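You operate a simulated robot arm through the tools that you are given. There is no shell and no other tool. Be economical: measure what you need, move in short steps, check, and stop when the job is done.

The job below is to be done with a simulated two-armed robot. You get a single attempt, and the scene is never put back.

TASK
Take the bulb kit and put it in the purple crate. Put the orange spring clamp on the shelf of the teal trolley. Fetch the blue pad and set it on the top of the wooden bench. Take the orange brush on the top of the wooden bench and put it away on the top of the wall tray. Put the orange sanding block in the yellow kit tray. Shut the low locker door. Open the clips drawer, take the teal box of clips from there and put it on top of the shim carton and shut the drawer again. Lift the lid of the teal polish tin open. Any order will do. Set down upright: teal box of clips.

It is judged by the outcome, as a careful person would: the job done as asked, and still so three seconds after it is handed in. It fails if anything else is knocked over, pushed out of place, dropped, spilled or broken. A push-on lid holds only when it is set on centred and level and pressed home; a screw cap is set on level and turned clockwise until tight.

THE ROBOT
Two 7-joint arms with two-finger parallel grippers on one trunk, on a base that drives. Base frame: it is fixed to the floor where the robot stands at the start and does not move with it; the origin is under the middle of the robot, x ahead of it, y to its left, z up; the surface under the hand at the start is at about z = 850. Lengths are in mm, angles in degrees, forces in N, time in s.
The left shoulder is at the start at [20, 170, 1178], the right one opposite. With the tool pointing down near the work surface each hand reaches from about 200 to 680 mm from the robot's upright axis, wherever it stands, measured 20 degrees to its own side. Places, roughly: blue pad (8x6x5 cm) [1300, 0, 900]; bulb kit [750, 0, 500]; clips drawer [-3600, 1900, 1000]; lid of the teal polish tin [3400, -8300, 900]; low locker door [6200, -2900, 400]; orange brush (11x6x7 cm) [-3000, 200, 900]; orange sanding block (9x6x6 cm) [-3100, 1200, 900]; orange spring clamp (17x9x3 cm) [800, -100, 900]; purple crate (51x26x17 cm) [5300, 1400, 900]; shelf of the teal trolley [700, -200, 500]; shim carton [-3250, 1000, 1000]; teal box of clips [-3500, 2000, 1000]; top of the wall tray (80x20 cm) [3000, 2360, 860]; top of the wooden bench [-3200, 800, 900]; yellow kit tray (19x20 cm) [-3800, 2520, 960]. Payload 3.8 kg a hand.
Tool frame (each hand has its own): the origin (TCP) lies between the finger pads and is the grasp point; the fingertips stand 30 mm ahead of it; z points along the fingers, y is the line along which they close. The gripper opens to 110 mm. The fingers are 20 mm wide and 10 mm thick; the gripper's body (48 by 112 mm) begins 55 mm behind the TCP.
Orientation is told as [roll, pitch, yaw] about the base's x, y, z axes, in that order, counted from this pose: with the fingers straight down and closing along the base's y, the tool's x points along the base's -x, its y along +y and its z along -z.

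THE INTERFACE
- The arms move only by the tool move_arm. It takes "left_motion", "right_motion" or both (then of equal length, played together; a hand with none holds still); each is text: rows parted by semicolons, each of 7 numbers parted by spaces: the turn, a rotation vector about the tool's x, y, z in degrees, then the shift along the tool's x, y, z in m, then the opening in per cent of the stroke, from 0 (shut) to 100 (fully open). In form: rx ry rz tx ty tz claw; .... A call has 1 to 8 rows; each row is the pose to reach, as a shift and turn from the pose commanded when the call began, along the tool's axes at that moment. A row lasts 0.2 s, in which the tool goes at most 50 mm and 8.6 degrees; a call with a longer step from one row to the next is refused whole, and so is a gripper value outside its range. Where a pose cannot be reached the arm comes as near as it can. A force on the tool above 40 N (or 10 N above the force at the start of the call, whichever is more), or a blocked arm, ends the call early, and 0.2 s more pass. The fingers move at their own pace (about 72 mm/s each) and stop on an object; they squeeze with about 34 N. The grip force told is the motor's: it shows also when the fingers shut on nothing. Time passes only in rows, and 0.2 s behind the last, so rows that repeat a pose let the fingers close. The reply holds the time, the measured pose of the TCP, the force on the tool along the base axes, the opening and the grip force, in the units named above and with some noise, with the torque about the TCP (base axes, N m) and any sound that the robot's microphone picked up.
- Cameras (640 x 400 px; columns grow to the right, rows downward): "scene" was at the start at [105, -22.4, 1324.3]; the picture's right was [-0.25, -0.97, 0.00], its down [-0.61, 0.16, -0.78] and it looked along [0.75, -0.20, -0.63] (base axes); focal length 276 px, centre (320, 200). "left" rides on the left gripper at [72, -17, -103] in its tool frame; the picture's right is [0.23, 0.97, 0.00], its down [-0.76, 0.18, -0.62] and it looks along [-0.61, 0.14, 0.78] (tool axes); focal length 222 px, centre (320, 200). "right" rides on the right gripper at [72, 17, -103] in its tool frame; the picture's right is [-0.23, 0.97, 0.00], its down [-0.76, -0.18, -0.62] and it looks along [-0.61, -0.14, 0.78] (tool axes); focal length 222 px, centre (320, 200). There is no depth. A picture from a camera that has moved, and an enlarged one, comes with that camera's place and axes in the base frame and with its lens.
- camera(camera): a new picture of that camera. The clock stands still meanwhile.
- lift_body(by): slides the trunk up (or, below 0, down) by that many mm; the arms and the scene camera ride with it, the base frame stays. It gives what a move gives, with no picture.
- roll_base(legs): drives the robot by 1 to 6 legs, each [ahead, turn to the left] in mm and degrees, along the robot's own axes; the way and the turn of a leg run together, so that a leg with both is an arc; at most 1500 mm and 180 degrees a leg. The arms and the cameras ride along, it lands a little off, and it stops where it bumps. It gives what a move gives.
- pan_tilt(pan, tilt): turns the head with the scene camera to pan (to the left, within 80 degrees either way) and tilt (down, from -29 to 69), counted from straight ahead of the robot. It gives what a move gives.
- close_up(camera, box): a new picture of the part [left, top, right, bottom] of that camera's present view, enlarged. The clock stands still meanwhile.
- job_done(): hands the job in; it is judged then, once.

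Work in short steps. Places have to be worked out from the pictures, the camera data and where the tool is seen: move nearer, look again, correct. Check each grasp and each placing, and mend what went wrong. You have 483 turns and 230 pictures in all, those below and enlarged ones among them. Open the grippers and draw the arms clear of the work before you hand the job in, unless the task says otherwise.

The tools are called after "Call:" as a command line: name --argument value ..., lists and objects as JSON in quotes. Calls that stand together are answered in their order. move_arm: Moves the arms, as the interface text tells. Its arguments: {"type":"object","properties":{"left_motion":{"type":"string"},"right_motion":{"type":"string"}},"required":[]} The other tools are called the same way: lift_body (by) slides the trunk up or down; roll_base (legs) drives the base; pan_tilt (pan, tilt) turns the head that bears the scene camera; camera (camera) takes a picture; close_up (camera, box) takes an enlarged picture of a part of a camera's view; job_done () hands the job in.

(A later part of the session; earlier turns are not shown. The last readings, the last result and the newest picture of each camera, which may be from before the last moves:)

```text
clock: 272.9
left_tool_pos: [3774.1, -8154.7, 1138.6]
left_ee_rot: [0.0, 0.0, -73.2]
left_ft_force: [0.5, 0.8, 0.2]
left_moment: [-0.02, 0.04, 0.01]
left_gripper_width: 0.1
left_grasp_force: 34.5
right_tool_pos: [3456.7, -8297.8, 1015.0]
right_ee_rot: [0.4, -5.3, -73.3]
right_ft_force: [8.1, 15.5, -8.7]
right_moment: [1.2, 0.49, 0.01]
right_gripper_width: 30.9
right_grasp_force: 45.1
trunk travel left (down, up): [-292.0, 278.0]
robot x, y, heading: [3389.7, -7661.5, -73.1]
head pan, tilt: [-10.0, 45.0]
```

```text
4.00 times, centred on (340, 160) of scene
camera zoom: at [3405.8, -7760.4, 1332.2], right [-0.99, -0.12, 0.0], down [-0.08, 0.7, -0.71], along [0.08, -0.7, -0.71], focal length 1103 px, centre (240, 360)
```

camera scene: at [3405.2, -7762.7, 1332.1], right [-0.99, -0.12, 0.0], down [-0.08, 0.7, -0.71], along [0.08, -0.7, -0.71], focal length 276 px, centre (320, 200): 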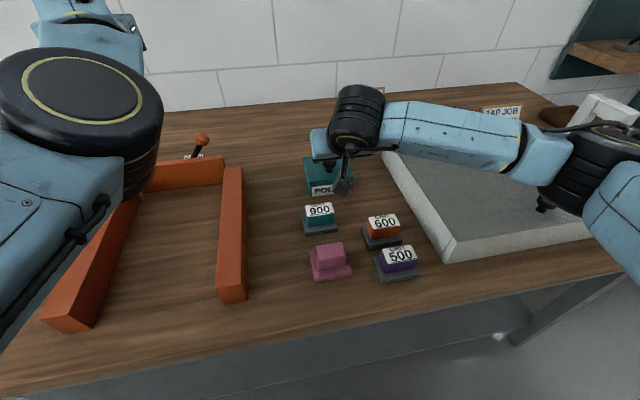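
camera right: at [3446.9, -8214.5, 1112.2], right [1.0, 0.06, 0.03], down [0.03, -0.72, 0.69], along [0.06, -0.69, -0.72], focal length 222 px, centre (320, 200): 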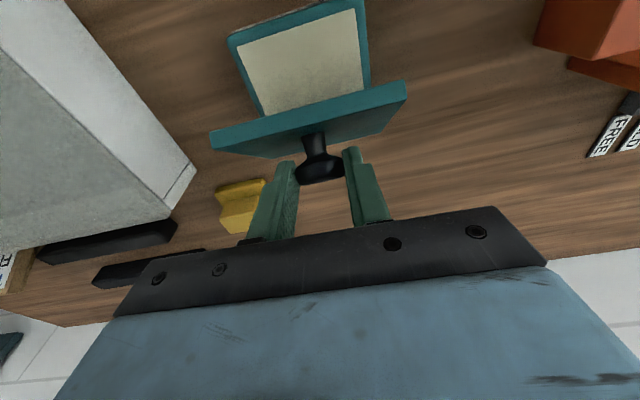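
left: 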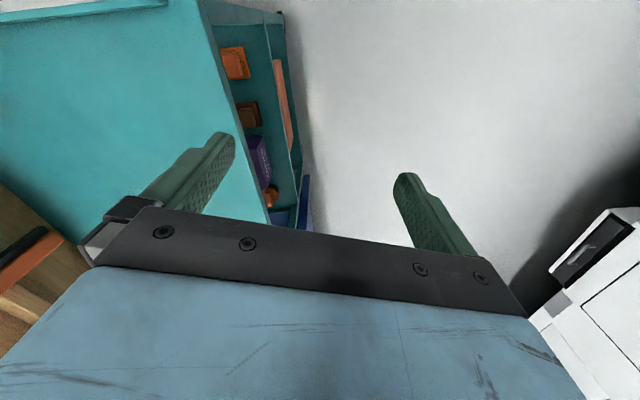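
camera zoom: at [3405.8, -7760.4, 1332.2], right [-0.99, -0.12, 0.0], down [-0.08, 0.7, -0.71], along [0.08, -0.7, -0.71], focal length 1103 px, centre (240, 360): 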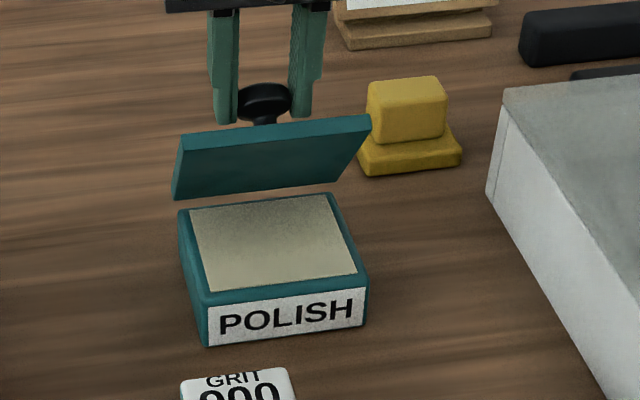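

About 60° open, and the tin hasn't moved. I carry the lid on past vertical to ~100°.

Call:
move_arm --right_motion "0 3 0 -0.009 0 0.0005 0; 0 5 0 -0.018 0 0.001 0; 0 8 0 -0.026 0 0.004 0; 0 10 0 -0.0345 0 0.007 0; 0 12 0 -0.041 0 0.011 0; 0 14 0 -0.047 0 0.015 0"

Call:
close_up --camera "scene" --box '[260, 90, 420, 190]'

```text
clock: 274.3
left_tool_pos: [3775.9, -8155.5, 1137.3]
left_ee_rot: [-0.2, 0.0, -73.1]
left_ft_force: [-0.6, -0.4, 0.4]
left_moment: [0.0, -0.02, 0.0]
left_gripper_width: 0.0
left_grasp_force: 34.8
right_tool_pos: [3447.3, -8272.1, 1002.8]
right_ee_rot: [0.9, 8.2, -72.7]
right_ft_force: [36.8, -0.1, 13.9]
right_moment: [-1.15, -1.39, 0.06]
right_gripper_width: 30.7
right_grasp_force: 45.4
right hand out of reach, approached as far as the arm can: row 2, 3, 4, 5, 6
trunk travel left (down, up): [-292.0, 278.0]
robot x, y, heading: [3388.2, -7658.3, -72.9]
head pan, tilt: [-10.0, 45.0]
```

```text
4.00 times, centred on (340, 140) of scene
camera zoom: at [3409.7, -7760.2, 1332.3], right [-0.99, -0.12, 0.0], down [-0.09, 0.7, -0.71], along [0.08, -0.7, -0.71], focal length 1103 px, centre (240, 440)
```

zoom: 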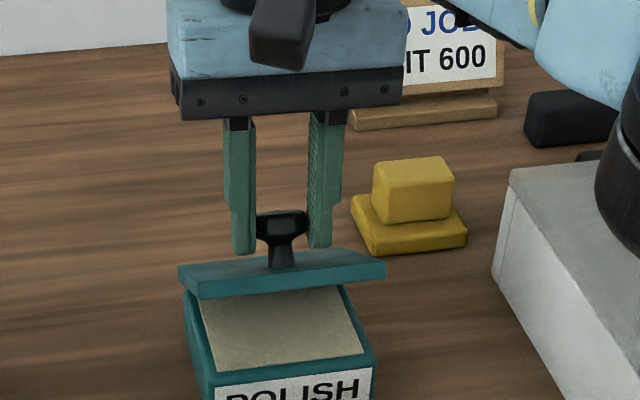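

The arm ran out of reach and drew back, so the lid dropped partway. I return the hand to the last good pose.

Call:
move_arm --right_motion "0 -4 0 -0.008 0 -0.006 0; 0 -8 0 -0.017 0 -0.012 0; 0 -13 0 -0.0254 0 -0.0157 0"

Call:
camera --camera "scene"

```text
clock: 275.1
left_tool_pos: [3774.7, -8154.9, 1138.3]
left_ee_rot: [-0.2, 0.0, -73.2]
left_ft_force: [-0.8, -0.2, -0.6]
left_moment: [0.02, 0.02, -0.02]
left_gripper_width: 0.0
left_grasp_force: 33.9
right_tool_pos: [3453.4, -8292.8, 1013.8]
right_ee_rot: [0.8, -4.2, -73.1]
right_ft_force: [25.7, 26.1, -4.0]
right_moment: [1.83, -0.22, 0.13]
right_gripper_width: 31.2
right_grasp_force: 45.0
trunk travel left (down, up): [-292.0, 278.0]
robot x, y, heading: [3385.6, -7659.9, -73.4]
head pan, tilt: [-10.0, 45.0]
```

```text
149 pictures are left
camera scene: at [3407.7, -7758.9, 1332.3], right [-0.99, -0.12, 0.0], down [-0.09, 0.7, -0.71], along [0.08, -0.7, -0.71], focal length 276 px, centre (320, 200)
```

scene: 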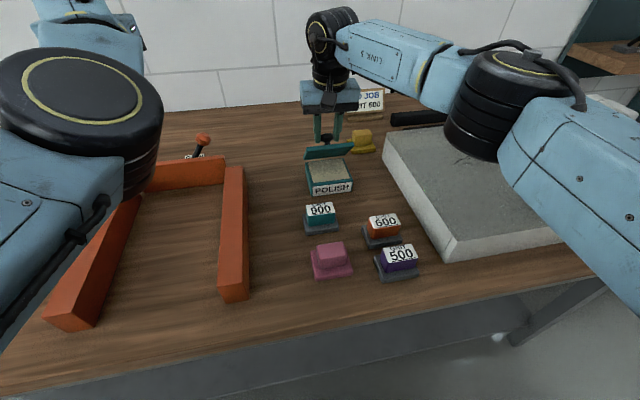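

I push on using a little forward tilt for reach, and relieve the sideways load a bit.

Call:
move_arm --right_motion "0 -3 0 -0.008 0.002 0.001 0; 0 -6 0 -0.016 0.003 0.002 0; 0 -9 0 -0.025 0.003 0.003 0; 0 -12 0 -0.033 0.003 0.005 0; 0 -14 0 -0.04 0.003 0.009 0; 0 -15 0 -0.046 0.003 0.013 0"

Call:
camera --camera "right"

Call:
close_up --camera "scene" --box '[260, 90, 420, 190]'

```text
clock: 276.5
left_tool_pos: [3773.3, -8152.2, 1140.3]
left_ee_rot: [-0.3, -0.1, -73.2]
left_ft_force: [0.9, -0.9, -0.5]
left_moment: [-0.01, 0.0, 0.0]
left_gripper_width: 0.3
left_grasp_force: 34.1
right_tool_pos: [3467.2, -8337.0, 1011.4]
right_ee_rot: [0.7, -19.9, -73.2]
right_ft_force: [25.1, 14.0, 27.7]
right_moment: [1.24, -0.33, -0.14]
right_gripper_width: 29.0
right_grasp_force: 45.0
trunk travel left (down, up): [-292.0, 278.0]
robot x, y, heading: [3386.6, -7659.1, -73.2]
head pan, tilt: [-10.0, 45.0]
```

```text
148 pictures are left
camera right: at [3452.8, -8234.6, 1084.0], right [0.99, 0.08, 0.09], down [-0.03, -0.54, 0.84], along [0.11, -0.84, -0.53], focal length 222 px, centre (320, 200)
```

right: 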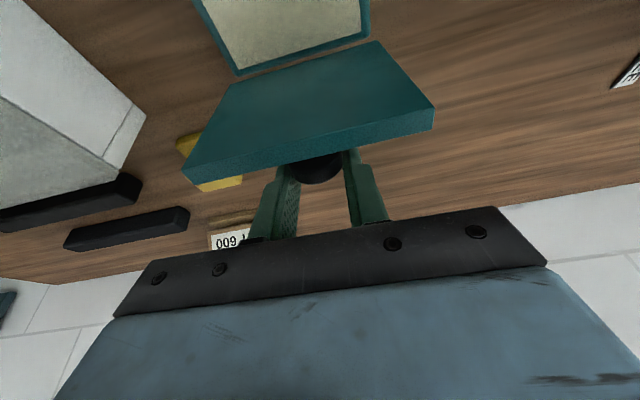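

```text
4.00 times, centred on (340, 140) of scene
camera zoom: at [3407.6, -7757.4, 1332.7], right [-0.99, -0.12, 0.0], down [-0.09, 0.7, -0.71], along [0.08, -0.7, -0.7], focal length 1103 px, centre (240, 440)
```

zoom: 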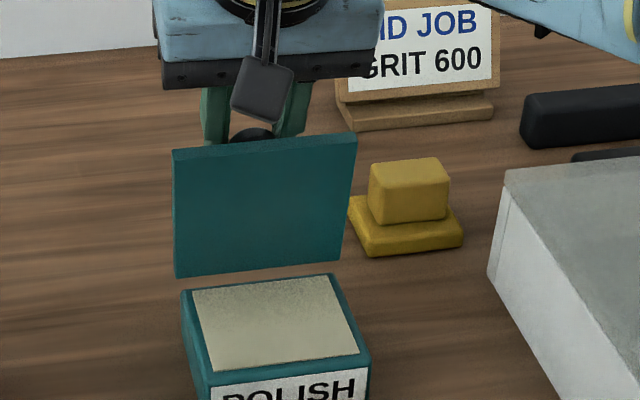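

The lid is about vertical. A little further back, then I'll release.

Call:
move_arm --right_motion "0 0 0 -0.006 0 0.0 0; 0 0 0 -0.012 0 0.003 0; 0 0 0 -0.017 0 0.006 0; 0 0 0 -0.017 0 0.006 0"

Call:
close_up --camera "scene" --box '[260, 90, 420, 190]'

```text
clock: 277.5
left_tool_pos: [3775.0, -8152.9, 1139.5]
left_ee_rot: [-0.2, 0.0, -73.2]
left_ft_force: [0.3, 0.3, -0.6]
left_moment: [-0.02, 0.01, 0.02]
left_gripper_width: 0.0
left_grasp_force: 34.5
right_tool_pos: [3473.4, -8354.2, 1003.7]
right_ee_rot: [0.5, -19.2, -73.1]
right_ft_force: [24.9, 21.0, 5.4]
right_moment: [1.16, -0.06, 0.03]
right_gripper_width: 27.9
right_grasp_force: 44.9
trunk travel left (down, up): [-292.0, 278.0]
robot x, y, heading: [3384.0, -7662.2, -73.1]
head pan, tilt: [-10.0, 45.0]
```

```text
4.00 times, centred on (340, 140) of scene
camera zoom: at [3407.6, -7758.7, 1332.3], right [-0.99, -0.12, 0.0], down [-0.09, 0.7, -0.71], along [0.08, -0.7, -0.71], focal length 1103 px, centre (240, 440)
```

zoom: 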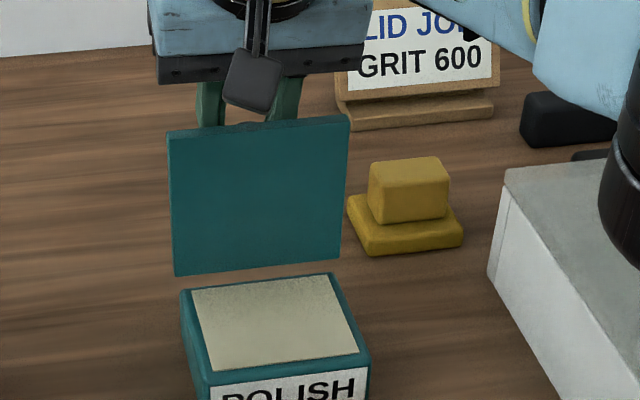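

Now past vertical, leaning back. I open the fingers and rise straight up.

Call:
move_arm --right_motion "0 0 0 0 0 0 30; 0 0 0 0 0 0 60; 0 0 0 0 0 0 60; 0 0 0 -0.01 0 -0.028 60; 0 0 0 -0.024 0 -0.066 60; 0 0 0 -0.038 0 -0.104 60; 0 0 0 -0.05 0 -0.14 60"

Call:
close_up --camera "scene" --box '[260, 90, 420, 190]'

```text
clock: 279.1
left_tool_pos: [3771.6, -8154.6, 1137.8]
left_ee_rot: [0.1, 0.1, -73.2]
left_ft_force: [0.8, -0.2, 0.0]
left_moment: [-0.01, 0.02, 0.0]
left_gripper_width: 0.0
left_grasp_force: 34.3
right_tool_pos: [3460.2, -8350.7, 1149.3]
right_ee_rot: [0.3, -19.3, -73.6]
right_ft_force: [0.6, 0.6, -1.0]
right_moment: [0.0, 0.02, -0.01]
right_gripper_width: 65.9
right_grasp_force: 0.1
right hand out of reach, approached as far as the arm can: row 6, 7
trunk travel left (down, up): [-292.0, 278.0]
robot x, y, heading: [3389.5, -7658.0, -73.2]
head pan, tilt: [-10.0, 45.0]
```

```text
4.00 times, centred on (340, 140) of scene
camera zoom: at [3405.2, -7760.9, 1332.2], right [-0.99, -0.12, 0.0], down [-0.08, 0.7, -0.71], along [0.08, -0.7, -0.71], focal length 1103 px, centre (240, 440)
```

zoom: 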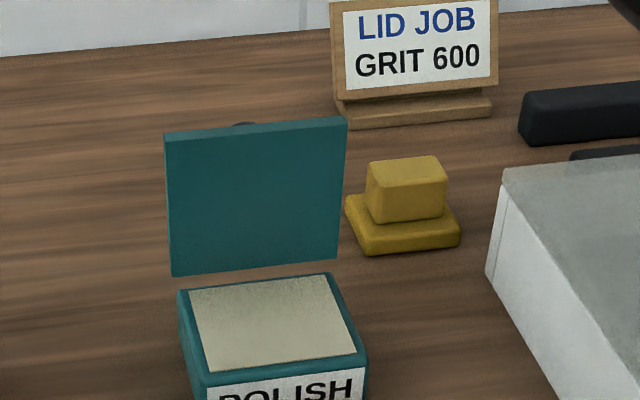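

The lid stays open. I back away and look north-west for the way to the blue pad's bench.

Call:
roll_base --legs '[[-550, 0]]'

Call:
move_arm --left_motion "0 0 0 0.04 0 0 0; 0 0 0 0.08 0 0 0; 0 0 0 0.12 0 0 0; 0 0 0 0.16 -0.01 0 0; 0 0 0 0.2 -0.02 0 0; 0 0 0 0.23 -0.03 0 0" --right_motion "0 3 0 0.04 -0.01 0.015 60; 0 6 0 0.08 -0.02 0.03 60; 0 9 0 0.12 -0.03 0.045 60; 0 12 0 0.15 -0.05 0.06 60; 0 15 0 0.18 -0.07 0.075 60; 0 19 0 0.21 -0.09 0.09 60"

Call:
roll_base --legs '[[0, -150]]'

Call:
pan_tilt --pan 0 --tilt 15

Call:
camera --camera "scene"

```text
clock: 282.2
left_tool_pos: [3614.2, -7630.4, 1139.3]
left_ee_rot: [0.0, 0.1, -73.2]
left_ft_force: [-0.6, 0.3, -0.5]
left_moment: [-0.03, -0.02, 0.01]
left_gripper_width: 0.1
left_grasp_force: 34.0
right_tool_pos: [3301.7, -7826.4, 1149.7]
right_ee_rot: [0.3, -19.5, -73.7]
right_ft_force: [0.4, -0.3, 0.0]
right_moment: [-0.01, -0.07, -0.01]
right_gripper_width: 66.0
right_grasp_force: 0.1
trunk travel left (down, up): [-292.0, 278.0]
robot x, y, heading: [3231.3, -7133.9, -73.2]
head pan, tilt: [-10.0, 45.0]
```

```text
clock: 283.6
left_tool_pos: [3701.1, -7520.9, 1141.7]
left_ee_rot: [0.0, 0.1, -73.2]
left_ft_force: [0.9, 1.7, -0.6]
left_moment: [-0.07, 0.05, 0.0]
left_gripper_width: 0.0
left_grasp_force: 34.5
left hand out of reach, approached as far as the arm can: row 1, 2, 3, 4, 5, 6
right_tool_pos: [3169.1, -7686.9, 997.2]
right_ee_rot: [0.1, -0.4, -73.5]
right_ft_force: [0.7, 1.5, 1.1]
right_moment: [-0.04, 0.01, 0.01]
right_gripper_width: 65.7
right_grasp_force: 0.0
trunk travel left (down, up): [-292.0, 278.0]
robot x, y, heading: [3231.0, -7141.3, -73.2]
head pan, tilt: [-10.0, 45.0]
```

```text
clock: 290.2
left_tool_pos: [2628.1, -7038.3, 1141.7]
left_ee_rot: [0.0, 0.1, 137.0]
left_ft_force: [-0.3, -0.8, -1.4]
left_moment: [0.0, 0.0, 0.02]
left_gripper_width: 0.0
left_grasp_force: 34.3
right_tool_pos: [3005.5, -6627.1, 995.0]
right_ee_rot: [0.3, -0.3, 136.6]
right_ft_force: [-0.3, 0.0, 0.2]
right_moment: [0.03, -0.01, -0.01]
right_gripper_width: 66.0
right_grasp_force: 0.0
trunk travel left (down, up): [-292.0, 278.0]
robot x, y, heading: [3227.2, -7135.7, 137.1]
head pan, tilt: [-10.0, 45.0]
```

```text
clock: 291.1
left_tool_pos: [2628.7, -7037.1, 1142.1]
left_ee_rot: [0.0, 0.1, 137.0]
left_ft_force: [-0.5, 0.2, -1.4]
left_moment: [-0.01, 0.0, -0.01]
left_gripper_width: 0.0
left_grasp_force: 33.9
right_tool_pos: [3005.0, -6626.7, 996.2]
right_ee_rot: [0.3, -0.4, 136.7]
right_ft_force: [0.1, -0.2, -0.6]
right_moment: [0.02, 0.01, 0.02]
right_gripper_width: 66.1
right_grasp_force: 0.1
trunk travel left (down, up): [-292.0, 278.0]
robot x, y, heading: [3232.4, -7138.4, 137.1]
head pan, tilt: [0.0, 15.0]
```

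```text
144 pictures are left
camera scene: at [3146.6, -7058.9, 1378.9], right [0.68, 0.73, 0.0], down [0.19, -0.18, -0.97], along [-0.71, 0.66, -0.26], focal length 276 px, centre (320, 200)
```

scene: 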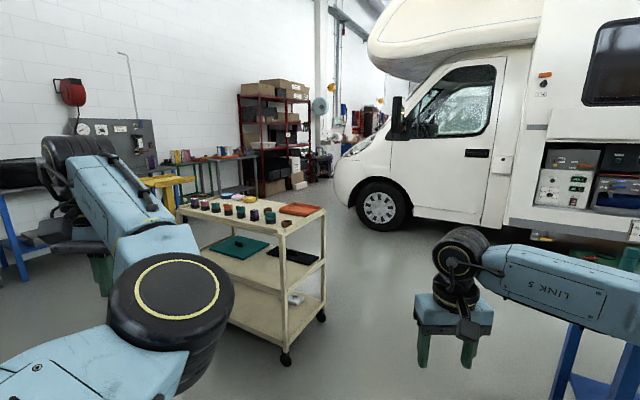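

The way leads between the island and the wooden trolley, then west past the camper's nose. Driving in legs.

Call:
roll_base --legs '[[0, -24], [1000, 0], [1000, 0], [0, 53], [1460, 0], [1460, 0]]'

Call:
camera --camera "scene"

```text
clock: 318.4
left_tool_pos: [-922.3, -4841.6, 1142.4]
left_ee_rot: [0.0, 0.2, 166.6]
left_ft_force: [0.2, -1.1, -0.5]
left_moment: [0.01, 0.04, 0.0]
left_gripper_width: 0.0
left_grasp_force: 33.3
right_tool_pos: [-796.6, -4298.3, 995.9]
right_ee_rot: [0.3, -0.4, 166.2]
right_ft_force: [-0.1, 0.6, 0.1]
right_moment: [0.01, 0.02, 0.01]
right_gripper_width: 66.3
right_grasp_force: 0.1
trunk travel left (down, up): [-292.0, 278.0]
robot x, y, heading: [-347.9, -4627.5, 166.5]
head pan, tilt: [0.0, 15.0]
```

```text
143 pictures are left
camera scene: at [-461.2, -4604.1, 1379.0], right [0.23, 0.97, 0.0], down [0.25, -0.06, -0.97], along [-0.94, 0.22, -0.26], focal length 276 px, centre (320, 200)
```

scene: 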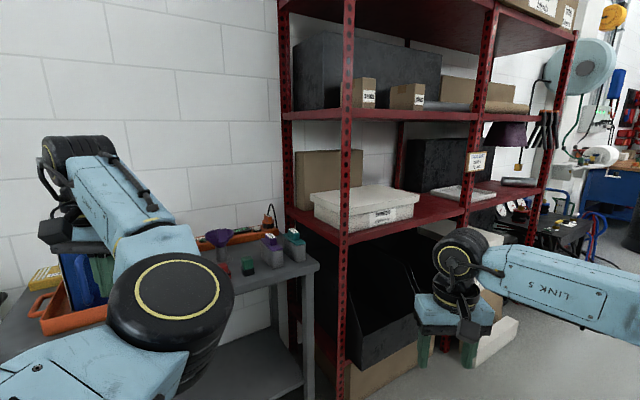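

Turn north and look.

Call:
roll_base --legs '[[0, -75]]'

Call:
camera --camera "scene"

```text
clock: 322.0
left_tool_pos: [-699.2, -4130.8, 1141.6]
left_ee_rot: [0.0, 0.1, 91.2]
left_ft_force: [-0.3, 0.4, 1.5]
left_moment: [0.03, 0.0, 0.0]
left_gripper_width: 0.0
left_grasp_force: 33.8
right_tool_pos: [-141.6, -4114.6, 996.1]
right_ee_rot: [0.4, -0.4, 90.9]
right_ft_force: [0.1, -1.3, -0.3]
right_moment: [0.04, -0.01, 0.04]
right_gripper_width: 65.9
right_grasp_force: 0.1
trunk travel left (down, up): [-292.0, 278.0]
robot x, y, heading: [-352.7, -4629.7, 91.0]
head pan, tilt: [0.0, 15.0]
```

```text
142 pictures are left
camera scene: at [-351.9, -4516.3, 1379.0], right [1.0, 0.02, 0.0], down [0.01, -0.26, -0.97], along [-0.02, 0.97, -0.26], focal length 276 px, centre (320, 200)
```

scene: 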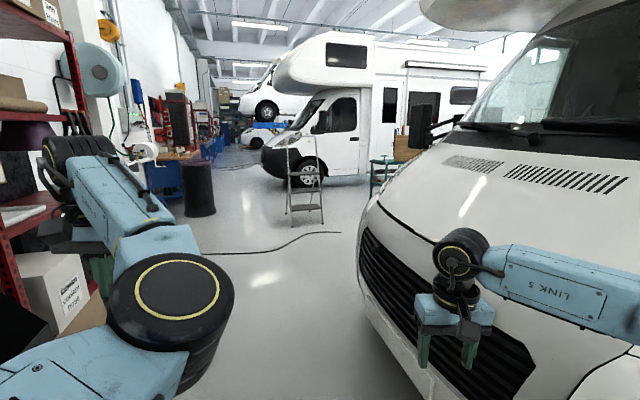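

The camper's nose is close on the right. I steer left around it.

Call:
roll_base --legs '[[0, 20.6], [1216, 0], [0, -24], [1200, 0]]'

Call:
camera --camera "scene"

```text
clock: 336.2
left_tool_pos: [-1135.6, -1795.1, 1140.6]
left_ee_rot: [0.1, 0.1, 89.2]
left_ft_force: [-0.1, -0.8, -0.3]
left_moment: [-0.02, 0.01, 0.02]
left_gripper_width: 0.0
left_grasp_force: 34.0
right_tool_pos: [-577.7, -1798.3, 996.4]
right_ee_rot: [0.3, -0.3, 88.9]
right_ft_force: [0.1, 0.3, -0.7]
right_moment: [0.0, 0.03, 0.0]
right_gripper_width: 66.0
right_grasp_force: 0.0
trunk travel left (down, up): [-292.0, 278.0]
robot x, y, heading: [-801.5, -2306.6, 88.9]
head pan, tilt: [0.0, 15.0]
```

```text
141 pictures are left
camera scene: at [-801.6, -2192.7, 1378.9], right [1.0, -0.01, 0.0], down [0.0, -0.26, -0.97], along [0.01, 0.97, -0.26], focal length 276 px, centre (320, 200)
```

scene: 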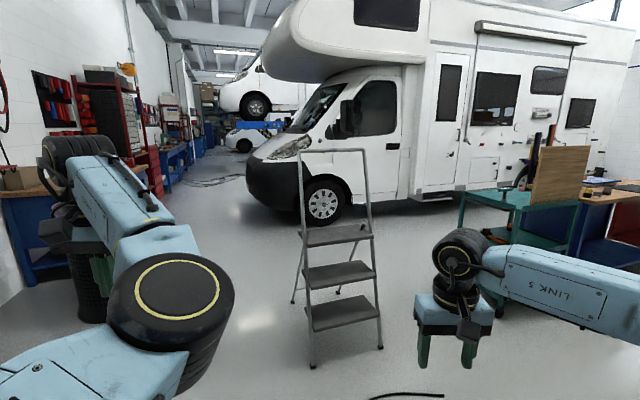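

A step ladder is ahead; I pass to its right, between it and the trolley, and on to the aisle.

Call:
roll_base --legs '[[0, -41.5], [1230, 0], [0, 44.6], [1440, 0], [0, -26], [880, 0]]'

```text
clock: 358.7
left_tool_pos: [222.5, 1465.3, 1141.1]
left_ee_rot: [0.0, 0.1, 64.4]
left_ft_force: [0.0, 0.0, -0.6]
left_moment: [0.01, -0.01, 0.01]
left_gripper_width: 0.4
left_grasp_force: 33.6
right_tool_pos: [727.7, 1229.9, 996.3]
right_ee_rot: [0.2, -0.3, 64.1]
right_ft_force: [0.1, -0.2, -0.1]
right_moment: [0.0, -0.03, 0.03]
right_gripper_width: 65.9
right_grasp_force: 0.1
trunk travel left (down, up): [-292.0, 278.0]
robot x, y, heading: [310.1, 861.9, 64.3]
head pan, tilt: [0.0, 15.0]
```

Now along the aisle to face the first bench near the blue pad.

Call:
roll_base --legs '[[0, -64], [840, 0], [0, -72]]'

Call:
pan_tilt --pan 0 --tilt 40

Call:
camera --camera "scene"

```text
clock: 369.2
left_tool_pos: [1622.9, 477.3, 1141.8]
left_ee_rot: [-0.1, 0.1, -73.5]
left_ft_force: [-0.7, 0.5, -0.4]
left_moment: [0.0, -0.03, 0.01]
left_gripper_width: 0.0
left_grasp_force: 33.7
right_tool_pos: [1089.2, 315.0, 995.0]
right_ee_rot: [0.2, -0.5, -74.0]
right_ft_force: [0.4, -0.1, 0.9]
right_moment: [-0.01, 0.01, 0.03]
right_gripper_width: 66.1
right_grasp_force: 0.0
trunk travel left (down, up): [-292.0, 278.0]
robot x, y, heading: [1156.5, 869.1, -73.5]
head pan, tilt: [0.0, 15.0]
```

```text
clock: 370.1
left_tool_pos: [1622.3, 478.0, 1142.0]
left_ee_rot: [0.0, 0.1, -73.5]
left_ft_force: [-0.8, 0.0, 0.2]
left_moment: [0.02, -0.02, 0.03]
left_gripper_width: 0.0
left_grasp_force: 34.6
right_tool_pos: [1088.2, 314.1, 996.0]
right_ee_rot: [0.2, -0.4, -73.9]
right_ft_force: [0.2, -0.8, 0.0]
right_moment: [0.03, 0.0, -0.01]
right_gripper_width: 65.9
right_grasp_force: 0.0
trunk travel left (down, up): [-292.0, 278.0]
robot x, y, heading: [1153.4, 868.2, -73.8]
head pan, tilt: [0.0, 40.0]
```

```text
140 pictures are left
camera scene: at [1185.9, 764.9, 1339.5], right [-0.96, -0.28, 0.0], down [-0.18, 0.62, -0.77], along [0.22, -0.73, -0.64], focal length 276 px, centre (320, 200)
```

scene: 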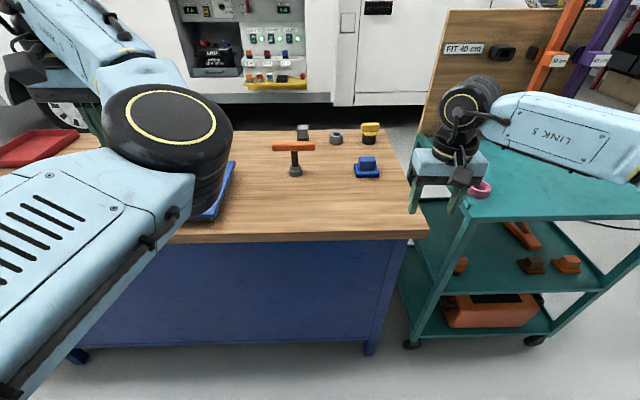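

The blue pad is at about (1250,45). I drive 300 mm closer and zoom.

Call:
roll_base --legs '[[290, 0]]'

Call:
close_up --camera "scene" --box '[260, 130, 460, 255]'

```text
clock: 372.1
left_tool_pos: [1708.2, 193.8, 1142.1]
left_ee_rot: [0.0, 0.1, -73.4]
left_ft_force: [-0.3, -0.4, 0.6]
left_moment: [0.03, 0.04, -0.01]
left_gripper_width: 0.1
left_grasp_force: 34.0
right_tool_pos: [1173.5, 30.1, 995.1]
right_ee_rot: [0.3, -0.4, -73.8]
right_ft_force: [-0.5, -0.8, -0.2]
right_moment: [0.03, 0.01, -0.04]
right_gripper_width: 66.1
right_grasp_force: 0.1
trunk travel left (down, up): [-292.0, 278.0]
robot x, y, heading: [1238.5, 587.0, -73.3]
head pan, tilt: [0.0, 40.0]
```

```text
3.20 times, centred on (360, 192) of scene
camera zoom: at [1270.5, 481.1, 1339.3], right [-0.96, -0.29, 0.0], down [-0.18, 0.62, -0.77], along [0.22, -0.73, -0.64], focal length 882 px, centre (192, 224)
```

zoom: 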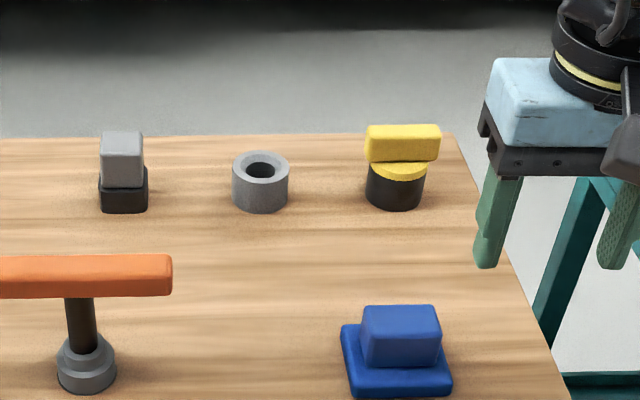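

Pad's block centre is about (1253,30). I move the right hand above it, opening fully, and check with its camera.

Call:
move_arm --right_motion "0 0 0 -0.01 0.038 0.01 100; 0 0 0 -0.02 0.076 0.02 100; 0 0 0 -0.02 0.076 0.04 100"

Call:
camera --camera "right"

```text
clock: 372.9
left_tool_pos: [1706.1, 193.7, 1142.0]
left_ee_rot: [-0.1, 0.2, -73.4]
left_ft_force: [0.0, 1.2, -0.6]
left_moment: [0.01, 0.01, 0.04]
left_gripper_width: 0.0
left_grasp_force: 34.0
right_tool_pos: [1252.7, 32.0, 957.9]
right_ee_rot: [0.3, -0.5, -73.8]
right_ft_force: [-0.1, 0.3, -0.2]
right_moment: [0.0, -0.03, -0.03]
right_gripper_width: 109.9
right_grasp_force: 0.0
trunk travel left (down, up): [-292.0, 278.0]
robot x, y, heading: [1239.2, 585.5, -73.1]
head pan, tilt: [0.0, 40.0]
```

```text
138 pictures are left
camera right: at [1247.7, 107.6, 1060.3], right [1.0, 0.05, 0.01], down [0.04, -0.78, 0.63], along [0.04, -0.63, -0.78], focal length 222 px, centre (320, 200)
```

right: 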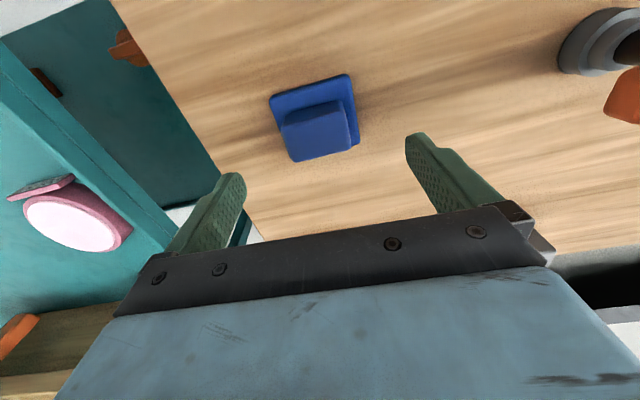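

Aligned. I descend 60 mm and close on the block.

Call:
move_arm --right_motion "0 0 0 0 0 0.03 100; 0 0 0 0 0 0.06 100; 0 0 0 0 0 0.06 60; 0 0 0 0 0 0.06 20; 0 0 0 0 0 0.06 0; 0 0 0 0 0 0.06 0"

Call:
camera --camera "right"

```text
clock: 374.4
left_tool_pos: [1707.3, 193.8, 1141.3]
left_ee_rot: [0.0, 0.1, -73.5]
left_ft_force: [0.3, 0.1, -0.5]
left_moment: [0.01, 0.0, 0.0]
left_gripper_width: 0.0
left_grasp_force: 33.9
right_tool_pos: [1253.5, 33.0, 897.0]
right_ee_rot: [0.3, -0.5, -73.9]
right_ft_force: [-1.8, -1.2, 7.2]
right_moment: [-0.01, -0.17, -0.01]
right_gripper_width: 59.7
right_grasp_force: 33.9
trunk travel left (down, up): [-292.0, 278.0]
robot x, y, heading: [1237.0, 586.5, -73.5]
head pan, tilt: [0.0, 40.0]
```

```text
137 pictures are left
camera right: at [1247.4, 108.3, 999.7], right [1.0, 0.05, 0.01], down [0.04, -0.78, 0.63], along [0.04, -0.63, -0.78], focal length 222 px, centre (320, 200)
```

right: 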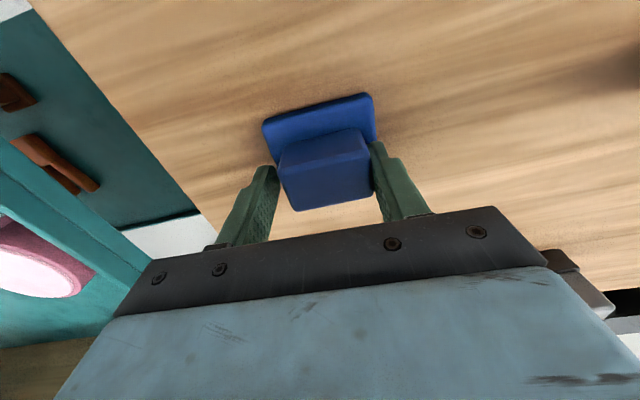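

Pad gripped at 60 mm. Lift, back off, and head west.

Call:
move_arm --right_motion "0 0 0 0 0 -0.04 0; 0 0 0 0 0 -0.08 0; 0 0 0 0 0 -0.12 0; 0 0 0 0.02 0 -0.15 0; 0 0 0 0.04 0 -0.17 0"

Call:
roll_base --legs '[[-300, 0], [0, -100], [750, 0]]'

Call:
pan_tilt --pan 0 --tilt 15

Call:
camera --camera "scene"

```text
clock: 375.6
left_tool_pos: [1707.1, 193.7, 1141.3]
left_ee_rot: [0.0, 0.1, -73.5]
left_ft_force: [0.2, -0.3, -0.1]
left_moment: [0.0, 0.02, -0.03]
left_gripper_width: 0.0
left_grasp_force: 34.0
right_tool_pos: [1240.6, 74.9, 1064.4]
right_ee_rot: [0.3, -0.6, -73.9]
right_ft_force: [0.6, 0.1, -0.6]
right_moment: [0.0, -0.02, -0.01]
right_gripper_width: 50.1
right_grasp_force: 34.0
trunk travel left (down, up): [-292.0, 278.0]
robot x, y, heading: [1240.7, 583.6, -73.1]
head pan, tilt: [0.0, 40.0]
```

```text
clock: 385.5
left_tool_pos: [-50.1, 402.2, 1140.8]
left_ee_rot: [0.0, 0.1, -173.7]
left_ft_force: [0.7, -0.3, -0.1]
left_moment: [0.01, -0.01, 0.01]
left_gripper_width: 0.0
left_grasp_force: 34.2
right_tool_pos: [-84.9, 882.2, 1063.9]
right_ee_rot: [0.4, -0.4, -174.2]
right_ft_force: [-0.6, 0.3, -1.0]
right_moment: [-0.01, 0.01, 0.0]
right_gripper_width: 49.5
right_grasp_force: 34.7
trunk travel left (down, up): [-292.0, 278.0]
robot x, y, heading: [416.3, 792.2, -173.9]
head pan, tilt: [0.0, 40.0]
```

```text
clock: 386.4
left_tool_pos: [-49.8, 401.0, 1142.6]
left_ee_rot: [0.0, 0.1, -173.7]
left_ft_force: [0.0, -1.2, -0.4]
left_moment: [0.0, -0.01, 0.01]
left_gripper_width: 0.0
left_grasp_force: 33.4
right_tool_pos: [-85.6, 882.3, 1064.3]
right_ee_rot: [0.3, -0.5, -174.2]
right_ft_force: [-0.3, 0.7, -0.5]
right_moment: [0.0, 0.02, -0.01]
right_gripper_width: 49.4
right_grasp_force: 34.5
trunk travel left (down, up): [-292.0, 278.0]
robot x, y, heading: [418.6, 795.3, -174.0]
head pan, tilt: [0.0, 15.0]
```

```text
136 pictures are left
camera scene: at [304.4, 779.7, 1378.9], right [-0.11, 0.99, 0.0], down [0.26, 0.03, -0.97], along [-0.96, -0.1, -0.26], focal length 276 px, centre (320, 200)
```

scene: 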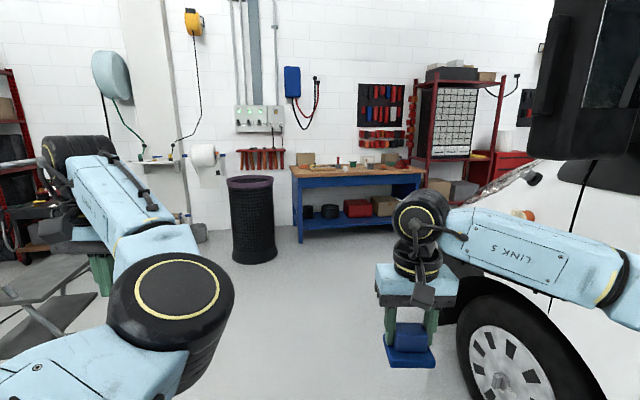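

Pad is held. The wooden bench with blue legs is ahead; I drive toward it.

Call:
roll_base --legs '[[0, 1], [1200, 0], [1150, 0], [0, 10]]'

Call:
pan_tilt --pan -15 --tilt 20

Call:
camera --camera "scene"

```text
clock: 399.1
left_tool_pos: [-2318.5, -35.3, 1143.0]
left_ee_rot: [0.0, 0.1, -161.3]
left_ft_force: [0.4, 0.1, -0.1]
left_moment: [0.04, -0.01, -0.02]
left_gripper_width: 0.0
left_grasp_force: 34.1
right_tool_pos: [-2455.0, 425.4, 1065.0]
right_ee_rot: [0.2, -0.4, -161.8]
right_ft_force: [0.2, 0.0, -0.7]
right_moment: [0.0, 0.02, 0.02]
right_gripper_width: 49.2
right_grasp_force: 33.6
trunk travel left (down, up): [-292.0, 278.0]
robot x, y, heading: [-1947.5, 446.4, -161.5]
head pan, tilt: [0.0, 15.0]
```

```text
clock: 399.9
left_tool_pos: [-2319.0, -34.0, 1142.7]
left_ee_rot: [0.0, 0.1, -161.4]
left_ft_force: [0.0, -0.1, 0.1]
left_moment: [0.0, 0.01, 0.0]
left_gripper_width: 0.1
left_grasp_force: 33.4
right_tool_pos: [-2456.9, 428.6, 1064.3]
right_ee_rot: [0.3, -0.4, -161.7]
right_ft_force: [-0.3, 0.2, -1.3]
right_moment: [0.0, -0.04, -0.01]
right_gripper_width: 49.5
right_grasp_force: 33.7
trunk travel left (down, up): [-292.0, 278.0]
robot x, y, heading: [-1949.2, 448.3, -161.3]
head pan, tilt: [-15.0, 20.0]
```

```text
135 pictures are left
camera scene: at [-2058.1, 434.8, 1370.8], right [-0.07, 1.0, 0.0], down [0.34, 0.02, -0.94], along [-0.94, -0.06, -0.34], focal length 276 px, centre (320, 200)
```

scene: 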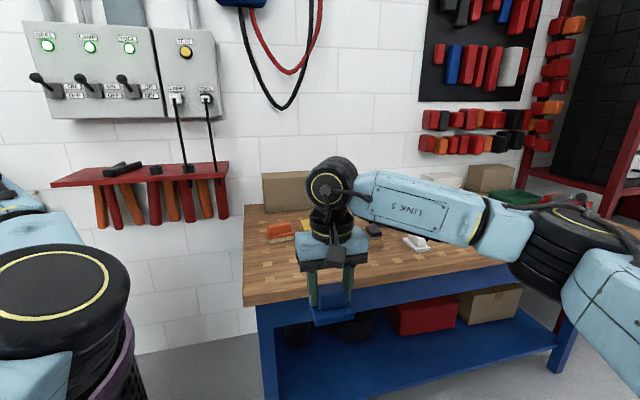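

The right arm hides the bench top; I raise the trunk and draw the right hand back and aside for a clear view.

Call:
move_arm --right_motion "0 0 0 0.03 -0.03 0 0; 0 0 0 0.06 -0.06 0 0; 0 0 0 0.09 -0.09 0 0; 0 0 0 0.12 -0.12 0 0; 0 0 0 0.15 -0.15 0 0; 0 0 0 0.18 -0.18 0 0"

Call:
lift_body --by 200

Call:
pan_tilt --pan -15 --tilt 28

Call:
camera --camera "scene"

```text
clock: 401.3
left_tool_pos: [-2317.3, -34.6, 1142.5]
left_ee_rot: [0.0, 0.0, -161.2]
left_ft_force: [-0.8, -0.6, -0.7]
left_moment: [-0.03, 0.07, -0.03]
left_gripper_width: 0.1
left_grasp_force: 33.7
right_tool_pos: [-2338.4, 655.3, 1063.4]
right_ee_rot: [0.2, -0.5, -161.6]
right_ft_force: [-0.3, -0.5, -0.6]
right_moment: [0.0, 0.01, 0.0]
right_gripper_width: 49.0
right_grasp_force: 33.7
trunk travel left (down, up): [-292.0, 278.0]
robot x, y, heading: [-1947.0, 447.4, -161.3]
head pan, tilt: [-15.0, 20.0]
```

```text
clock: 403.4
left_tool_pos: [-2317.4, -33.9, 1342.6]
left_ee_rot: [0.0, 0.1, -161.3]
left_ft_force: [-0.4, 1.4, -0.4]
left_moment: [-0.02, 0.01, 0.0]
left_gripper_width: 0.1
left_grasp_force: 34.0
right_tool_pos: [-2340.2, 654.4, 1263.2]
right_ee_rot: [0.2, -0.5, -161.8]
right_ft_force: [1.1, 0.1, -0.2]
right_moment: [0.01, 0.01, 0.01]
right_gripper_width: 49.4
right_grasp_force: 33.7
trunk travel left (down, up): [-492.0, 78.0]
robot x, y, heading: [-1943.6, 450.3, -161.3]
head pan, tilt: [-15.0, 20.0]
```

```text
clock: 404.1
left_tool_pos: [-2318.0, -35.4, 1341.3]
left_ee_rot: [0.0, 0.1, -161.2]
left_ft_force: [-0.1, 0.1, -0.1]
left_moment: [0.0, 0.0, 0.01]
left_gripper_width: 0.0
left_grasp_force: 34.0
right_tool_pos: [-2339.9, 654.1, 1262.7]
right_ee_rot: [0.4, -0.4, -161.6]
right_ft_force: [0.0, -0.5, -1.7]
right_moment: [-0.01, 0.02, -0.02]
right_gripper_width: 49.4
right_grasp_force: 34.0
trunk travel left (down, up): [-492.0, 78.0]
robot x, y, heading: [-1944.6, 449.9, -161.4]
head pan, tilt: [-15.0, 28.0]
```

```text
134 pictures are left
camera scene: at [-2056.1, 435.0, 1558.0], right [-0.07, 1.0, 0.0], down [0.47, 0.03, -0.88], along [-0.88, -0.06, -0.47], focal length 276 px, centre (320, 200)
```

scene: 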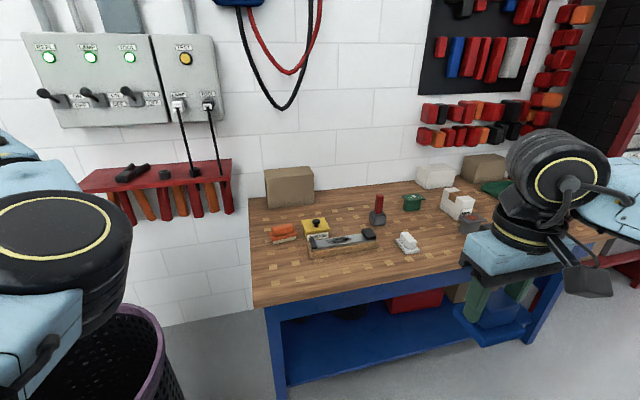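

Call:
close_up --camera "scene" --box '[240, 140, 520, 315]'

```text
2.29 times, centred on (380, 228) of scene
camera zoom: at [-2056.1, 435.0, 1558.0], right [-0.07, 1.0, 0.0], down [0.47, 0.03, -0.88], along [-0.88, -0.06, -0.47], focal length 630 px, centre (183, 137)
```

zoom: 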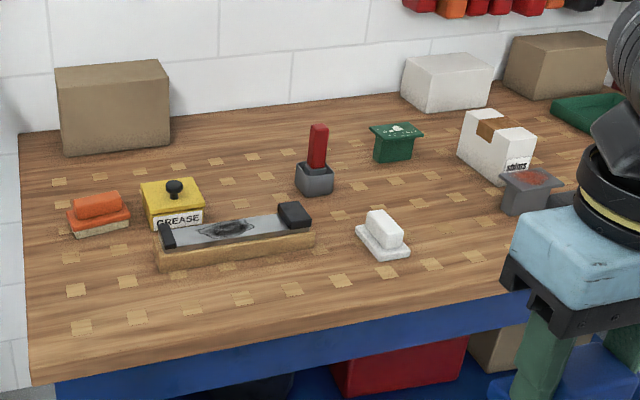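

Bench top is laid out: brush at about (-3002,213), shim carton to the right. Free spot for the blue pad at about (-2840,460), in front of the stone. I drive up to the bench.

Call:
roll_base --legs '[[0, -0.6], [420, 0]]'

Call:
pan_tilt --pan -25 --tilt 48

Call:
camera --camera "scene"

```text
clock: 407.0
left_tool_pos: [-2721.2, -156.0, 1342.2]
left_ee_rot: [0.0, 0.1, -162.1]
left_ft_force: [-0.9, 0.8, -0.1]
left_moment: [-0.02, -0.04, 0.01]
left_gripper_width: 0.1
left_grasp_force: 34.4
right_tool_pos: [-2730.8, 533.1, 1262.8]
right_ee_rot: [0.3, -0.5, -162.6]
right_ft_force: [-0.7, 0.4, -0.2]
right_moment: [0.0, -0.01, 0.0]
right_gripper_width: 49.2
right_grasp_force: 34.3
trunk travel left (down, up): [-492.0, 78.0]
robot x, y, heading: [-2340.7, 318.1, -162.4]
head pan, tilt: [-15.0, 28.0]
```

```text
clock: 407.8
left_tool_pos: [-2719.7, -156.4, 1341.4]
left_ee_rot: [0.0, 0.1, -162.1]
left_ft_force: [0.3, 0.0, -0.2]
left_moment: [-0.04, -0.03, -0.02]
left_gripper_width: 0.0
left_grasp_force: 34.0
right_tool_pos: [-2729.9, 533.0, 1261.4]
right_ee_rot: [0.2, -0.5, -162.6]
right_ft_force: [-0.3, -0.2, -0.1]
right_moment: [0.01, 0.02, 0.0]
right_gripper_width: 49.2
right_grasp_force: 34.1
trunk travel left (down, up): [-492.0, 78.0]
robot x, y, heading: [-2340.3, 321.8, -162.2]
head pan, tilt: [-25.0, 48.0]
```

```text
132 pictures are left
camera scene: at [-2437.8, 323.2, 1528.0], right [0.12, 0.99, 0.0], down [0.74, -0.09, -0.67], along [-0.66, 0.08, -0.74], focal length 276 px, centre (320, 200)
```

scene: 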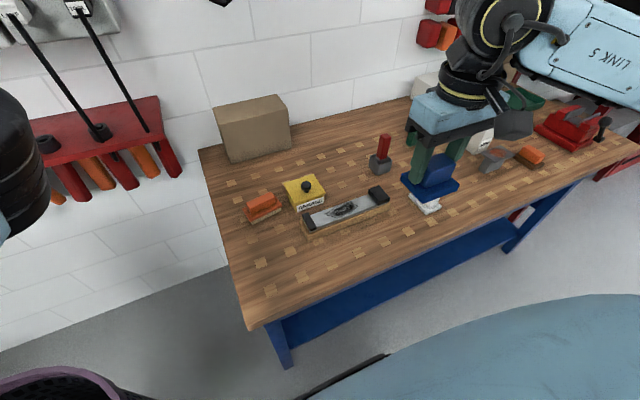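

I lower the trunk again and bring the pad over the free spot.

Call:
lift_body --by -200

Call:
move_arm --right_motion "0 0 0 -0.038 0.01 0.02 0; 0 0 0 -0.076 0.02 0.04 0; 0 0 0 -0.1145 0.029 0.06 0; 0 0 0 -0.1145 0.029 0.1 0; 0 0 0 -0.1145 0.029 0.14 0"

Call:
camera --camera "right"

Call:
camera --camera "scene"

```text
clock: 410.0
left_tool_pos: [-2720.0, -156.0, 1142.9]
left_ee_rot: [0.0, 0.1, -162.3]
left_ft_force: [-0.6, 0.1, -0.3]
left_moment: [-0.01, -0.05, 0.02]
left_gripper_width: 0.2
left_grasp_force: 33.6
right_tool_pos: [-2730.4, 532.5, 1063.3]
right_ee_rot: [0.3, -0.5, -162.6]
right_ft_force: [-0.4, -0.7, -0.1]
right_moment: [0.05, 0.01, -0.02]
right_gripper_width: 49.1
right_grasp_force: 34.5
trunk travel left (down, up): [-292.0, 278.0]
robot x, y, heading: [-2338.9, 319.7, -162.4]
head pan, tilt: [-25.0, 48.0]
```

```text
clock: 411.2
left_tool_pos: [-2721.3, -156.8, 1142.0]
left_ee_rot: [0.0, 0.1, -162.2]
left_ft_force: [0.8, -0.1, 1.0]
left_moment: [-0.02, -0.01, 0.0]
left_gripper_width: 0.0
left_grasp_force: 34.5
right_tool_pos: [-2833.5, 468.6, 923.9]
right_ee_rot: [0.2, -0.5, -162.7]
right_ft_force: [1.0, -0.3, -0.4]
right_moment: [-0.02, 0.03, 0.0]
right_gripper_width: 49.1
right_grasp_force: 33.7
trunk travel left (down, up): [-292.0, 278.0]
robot x, y, heading: [-2345.4, 322.0, -162.3]
head pan, tilt: [-25.0, 48.0]
```

```text
131 pictures are left
camera right: at [-2760.1, 476.2, 1027.8], right [0.07, -1.0, 0.01], down [-0.78, -0.05, 0.63], along [-0.63, -0.05, -0.78], focal length 222 px, centre (320, 200)
```

right: 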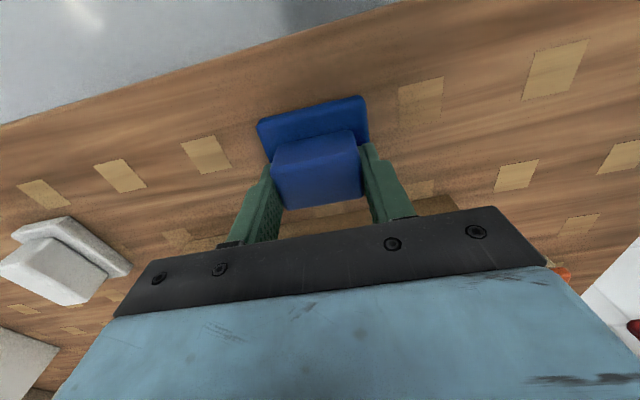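

```text
130 pictures are left
camera scene: at [-2438.6, 323.0, 1327.9], right [0.13, 0.99, 0.0], down [0.74, -0.09, -0.67], along [-0.66, 0.08, -0.74], focal length 276 px, centre (320, 200)
```

scene: 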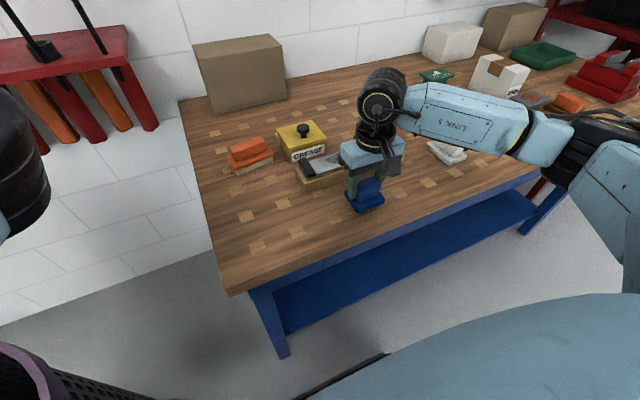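

Spot is clear. Lower gently to contact.

Call:
move_arm --right_motion "0 0 0 0 0 0.012 0; 0 0 0 0 0 0.018 0; 0 0 0 0 0 0.021 0; 0 0 0 0 0 0.024 0; 0 0 0 0 0 0.027 0; 0 0 0 0 0 0.03 0"

```text
clock: 412.2
left_tool_pos: [-2719.5, -155.9, 1143.0]
left_ee_rot: [-0.1, -0.1, -162.2]
left_ft_force: [0.5, 0.1, -0.4]
left_moment: [-0.03, -0.02, -0.03]
left_gripper_width: 0.2
left_grasp_force: 34.1
right_tool_pos: [-2833.9, 468.4, 908.6]
right_ee_rot: [0.4, -1.1, -162.7]
right_ft_force: [6.8, 1.2, 13.7]
right_moment: [0.43, -0.53, -0.15]
right_gripper_width: 49.4
right_grasp_force: 33.9
trunk travel left (down, up): [-292.0, 278.0]
robot x, y, heading: [-2340.5, 322.9, -162.1]
head pan, tilt: [-25.0, 48.0]
stopped in row 5 (right hand): the force on the tool passed its limit at 43 N (the readings are from after the stop); the commanded pose is now the measured one
```

Contact at z≈906. Open and rise.

Call:
move_arm --right_motion "0 0 0 0 0 0 40; 0 0 0 0 0 0 80; 0 0 0 0 0 0 100; 0 0 0 0 0 0 100; 0 0 0 0 0 -0.04 100; 0 0 0 0 0 -0.08 100; 0 0 0 0 0 -0.12 100"

Call:
camera --camera "right"

```text
clock: 413.8
left_tool_pos: [-2720.5, -157.2, 1141.9]
left_ee_rot: [0.1, 0.1, -162.2]
left_ft_force: [0.3, -0.2, -0.3]
left_moment: [-0.03, 0.02, 0.0]
left_gripper_width: 0.0
left_grasp_force: 34.0
right_tool_pos: [-2831.5, 470.5, 1026.6]
right_ee_rot: [0.3, -0.9, -162.7]
right_ft_force: [0.9, 0.5, 0.9]
right_moment: [0.02, -0.01, 0.01]
right_gripper_width: 110.2
right_grasp_force: 0.0
trunk travel left (down, up): [-292.0, 278.0]
robot x, y, heading: [-2342.8, 323.9, -162.4]
head pan, tilt: [-25.0, 48.0]
```

```text
129 pictures are left
camera right: at [-2756.3, 477.1, 1129.0], right [0.07, -1.0, 0.01], down [-0.77, -0.05, 0.64], along [-0.63, -0.05, -0.77], focal length 222 px, centre (320, 200)
```

right: 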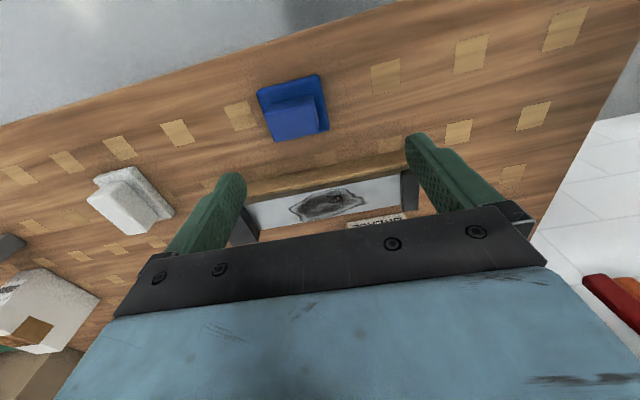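

Pad is placed flat. Next: the sanding block, further right along the bench. I back off and look to the right first.

Call:
roll_base --legs '[[-350, 0], [0, -50]]'

Call:
pan_tilt --pan 0 --tilt 20

Call:
camera --camera "scene"

```text
clock: 418.3
left_tool_pos: [-2623.1, 409.3, 1142.2]
left_ee_rot: [0.0, 0.2, 147.8]
left_ft_force: [-0.3, 0.2, -0.2]
left_moment: [0.0, 0.0, -0.03]
left_gripper_width: 0.0
left_grasp_force: 34.5
right_tool_pos: [-2215.8, 896.9, 1026.5]
right_ee_rot: [0.4, -1.0, 147.3]
right_ft_force: [-0.2, 0.6, 0.1]
right_moment: [-0.01, -0.03, -0.02]
right_gripper_width: 110.1
right_grasp_force: 0.1
trunk travel left (down, up): [-292.0, 278.0]
robot x, y, heading: [-2014.5, 423.4, 147.5]
head pan, tilt: [-25.0, 48.0]
```

```text
clock: 419.2
left_tool_pos: [-2622.7, 409.3, 1141.3]
left_ee_rot: [0.0, 0.0, 147.9]
left_ft_force: [0.0, -0.9, 0.3]
left_moment: [-0.03, 0.0, -0.01]
left_gripper_width: 0.1
left_grasp_force: 34.3
right_tool_pos: [-2215.4, 897.4, 1026.6]
right_ee_rot: [0.4, -1.1, 147.5]
right_ft_force: [0.5, -0.3, 0.0]
right_moment: [-0.03, 0.01, -0.03]
right_gripper_width: 109.9
right_grasp_force: 0.1
trunk travel left (down, up): [-292.0, 278.0]
robot x, y, heading: [-2015.0, 427.6, 147.8]
head pan, tilt: [0.0, 20.0]
```

```text
128 pictures are left
camera scene: at [-2109.4, 486.1, 1370.8], right [0.53, 0.85, 0.0], down [0.29, -0.18, -0.94], along [-0.8, 0.5, -0.34], focal length 276 px, centre (320, 200)
```

scene: 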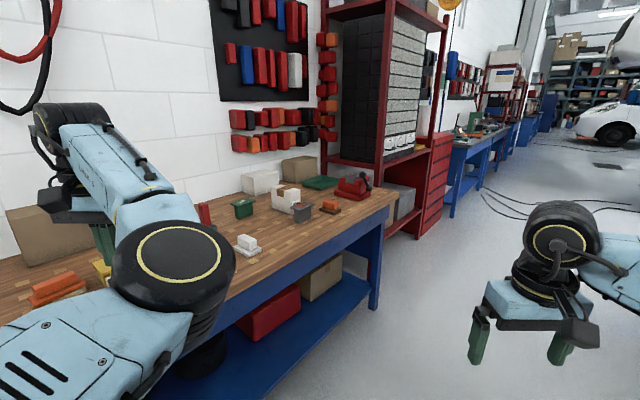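

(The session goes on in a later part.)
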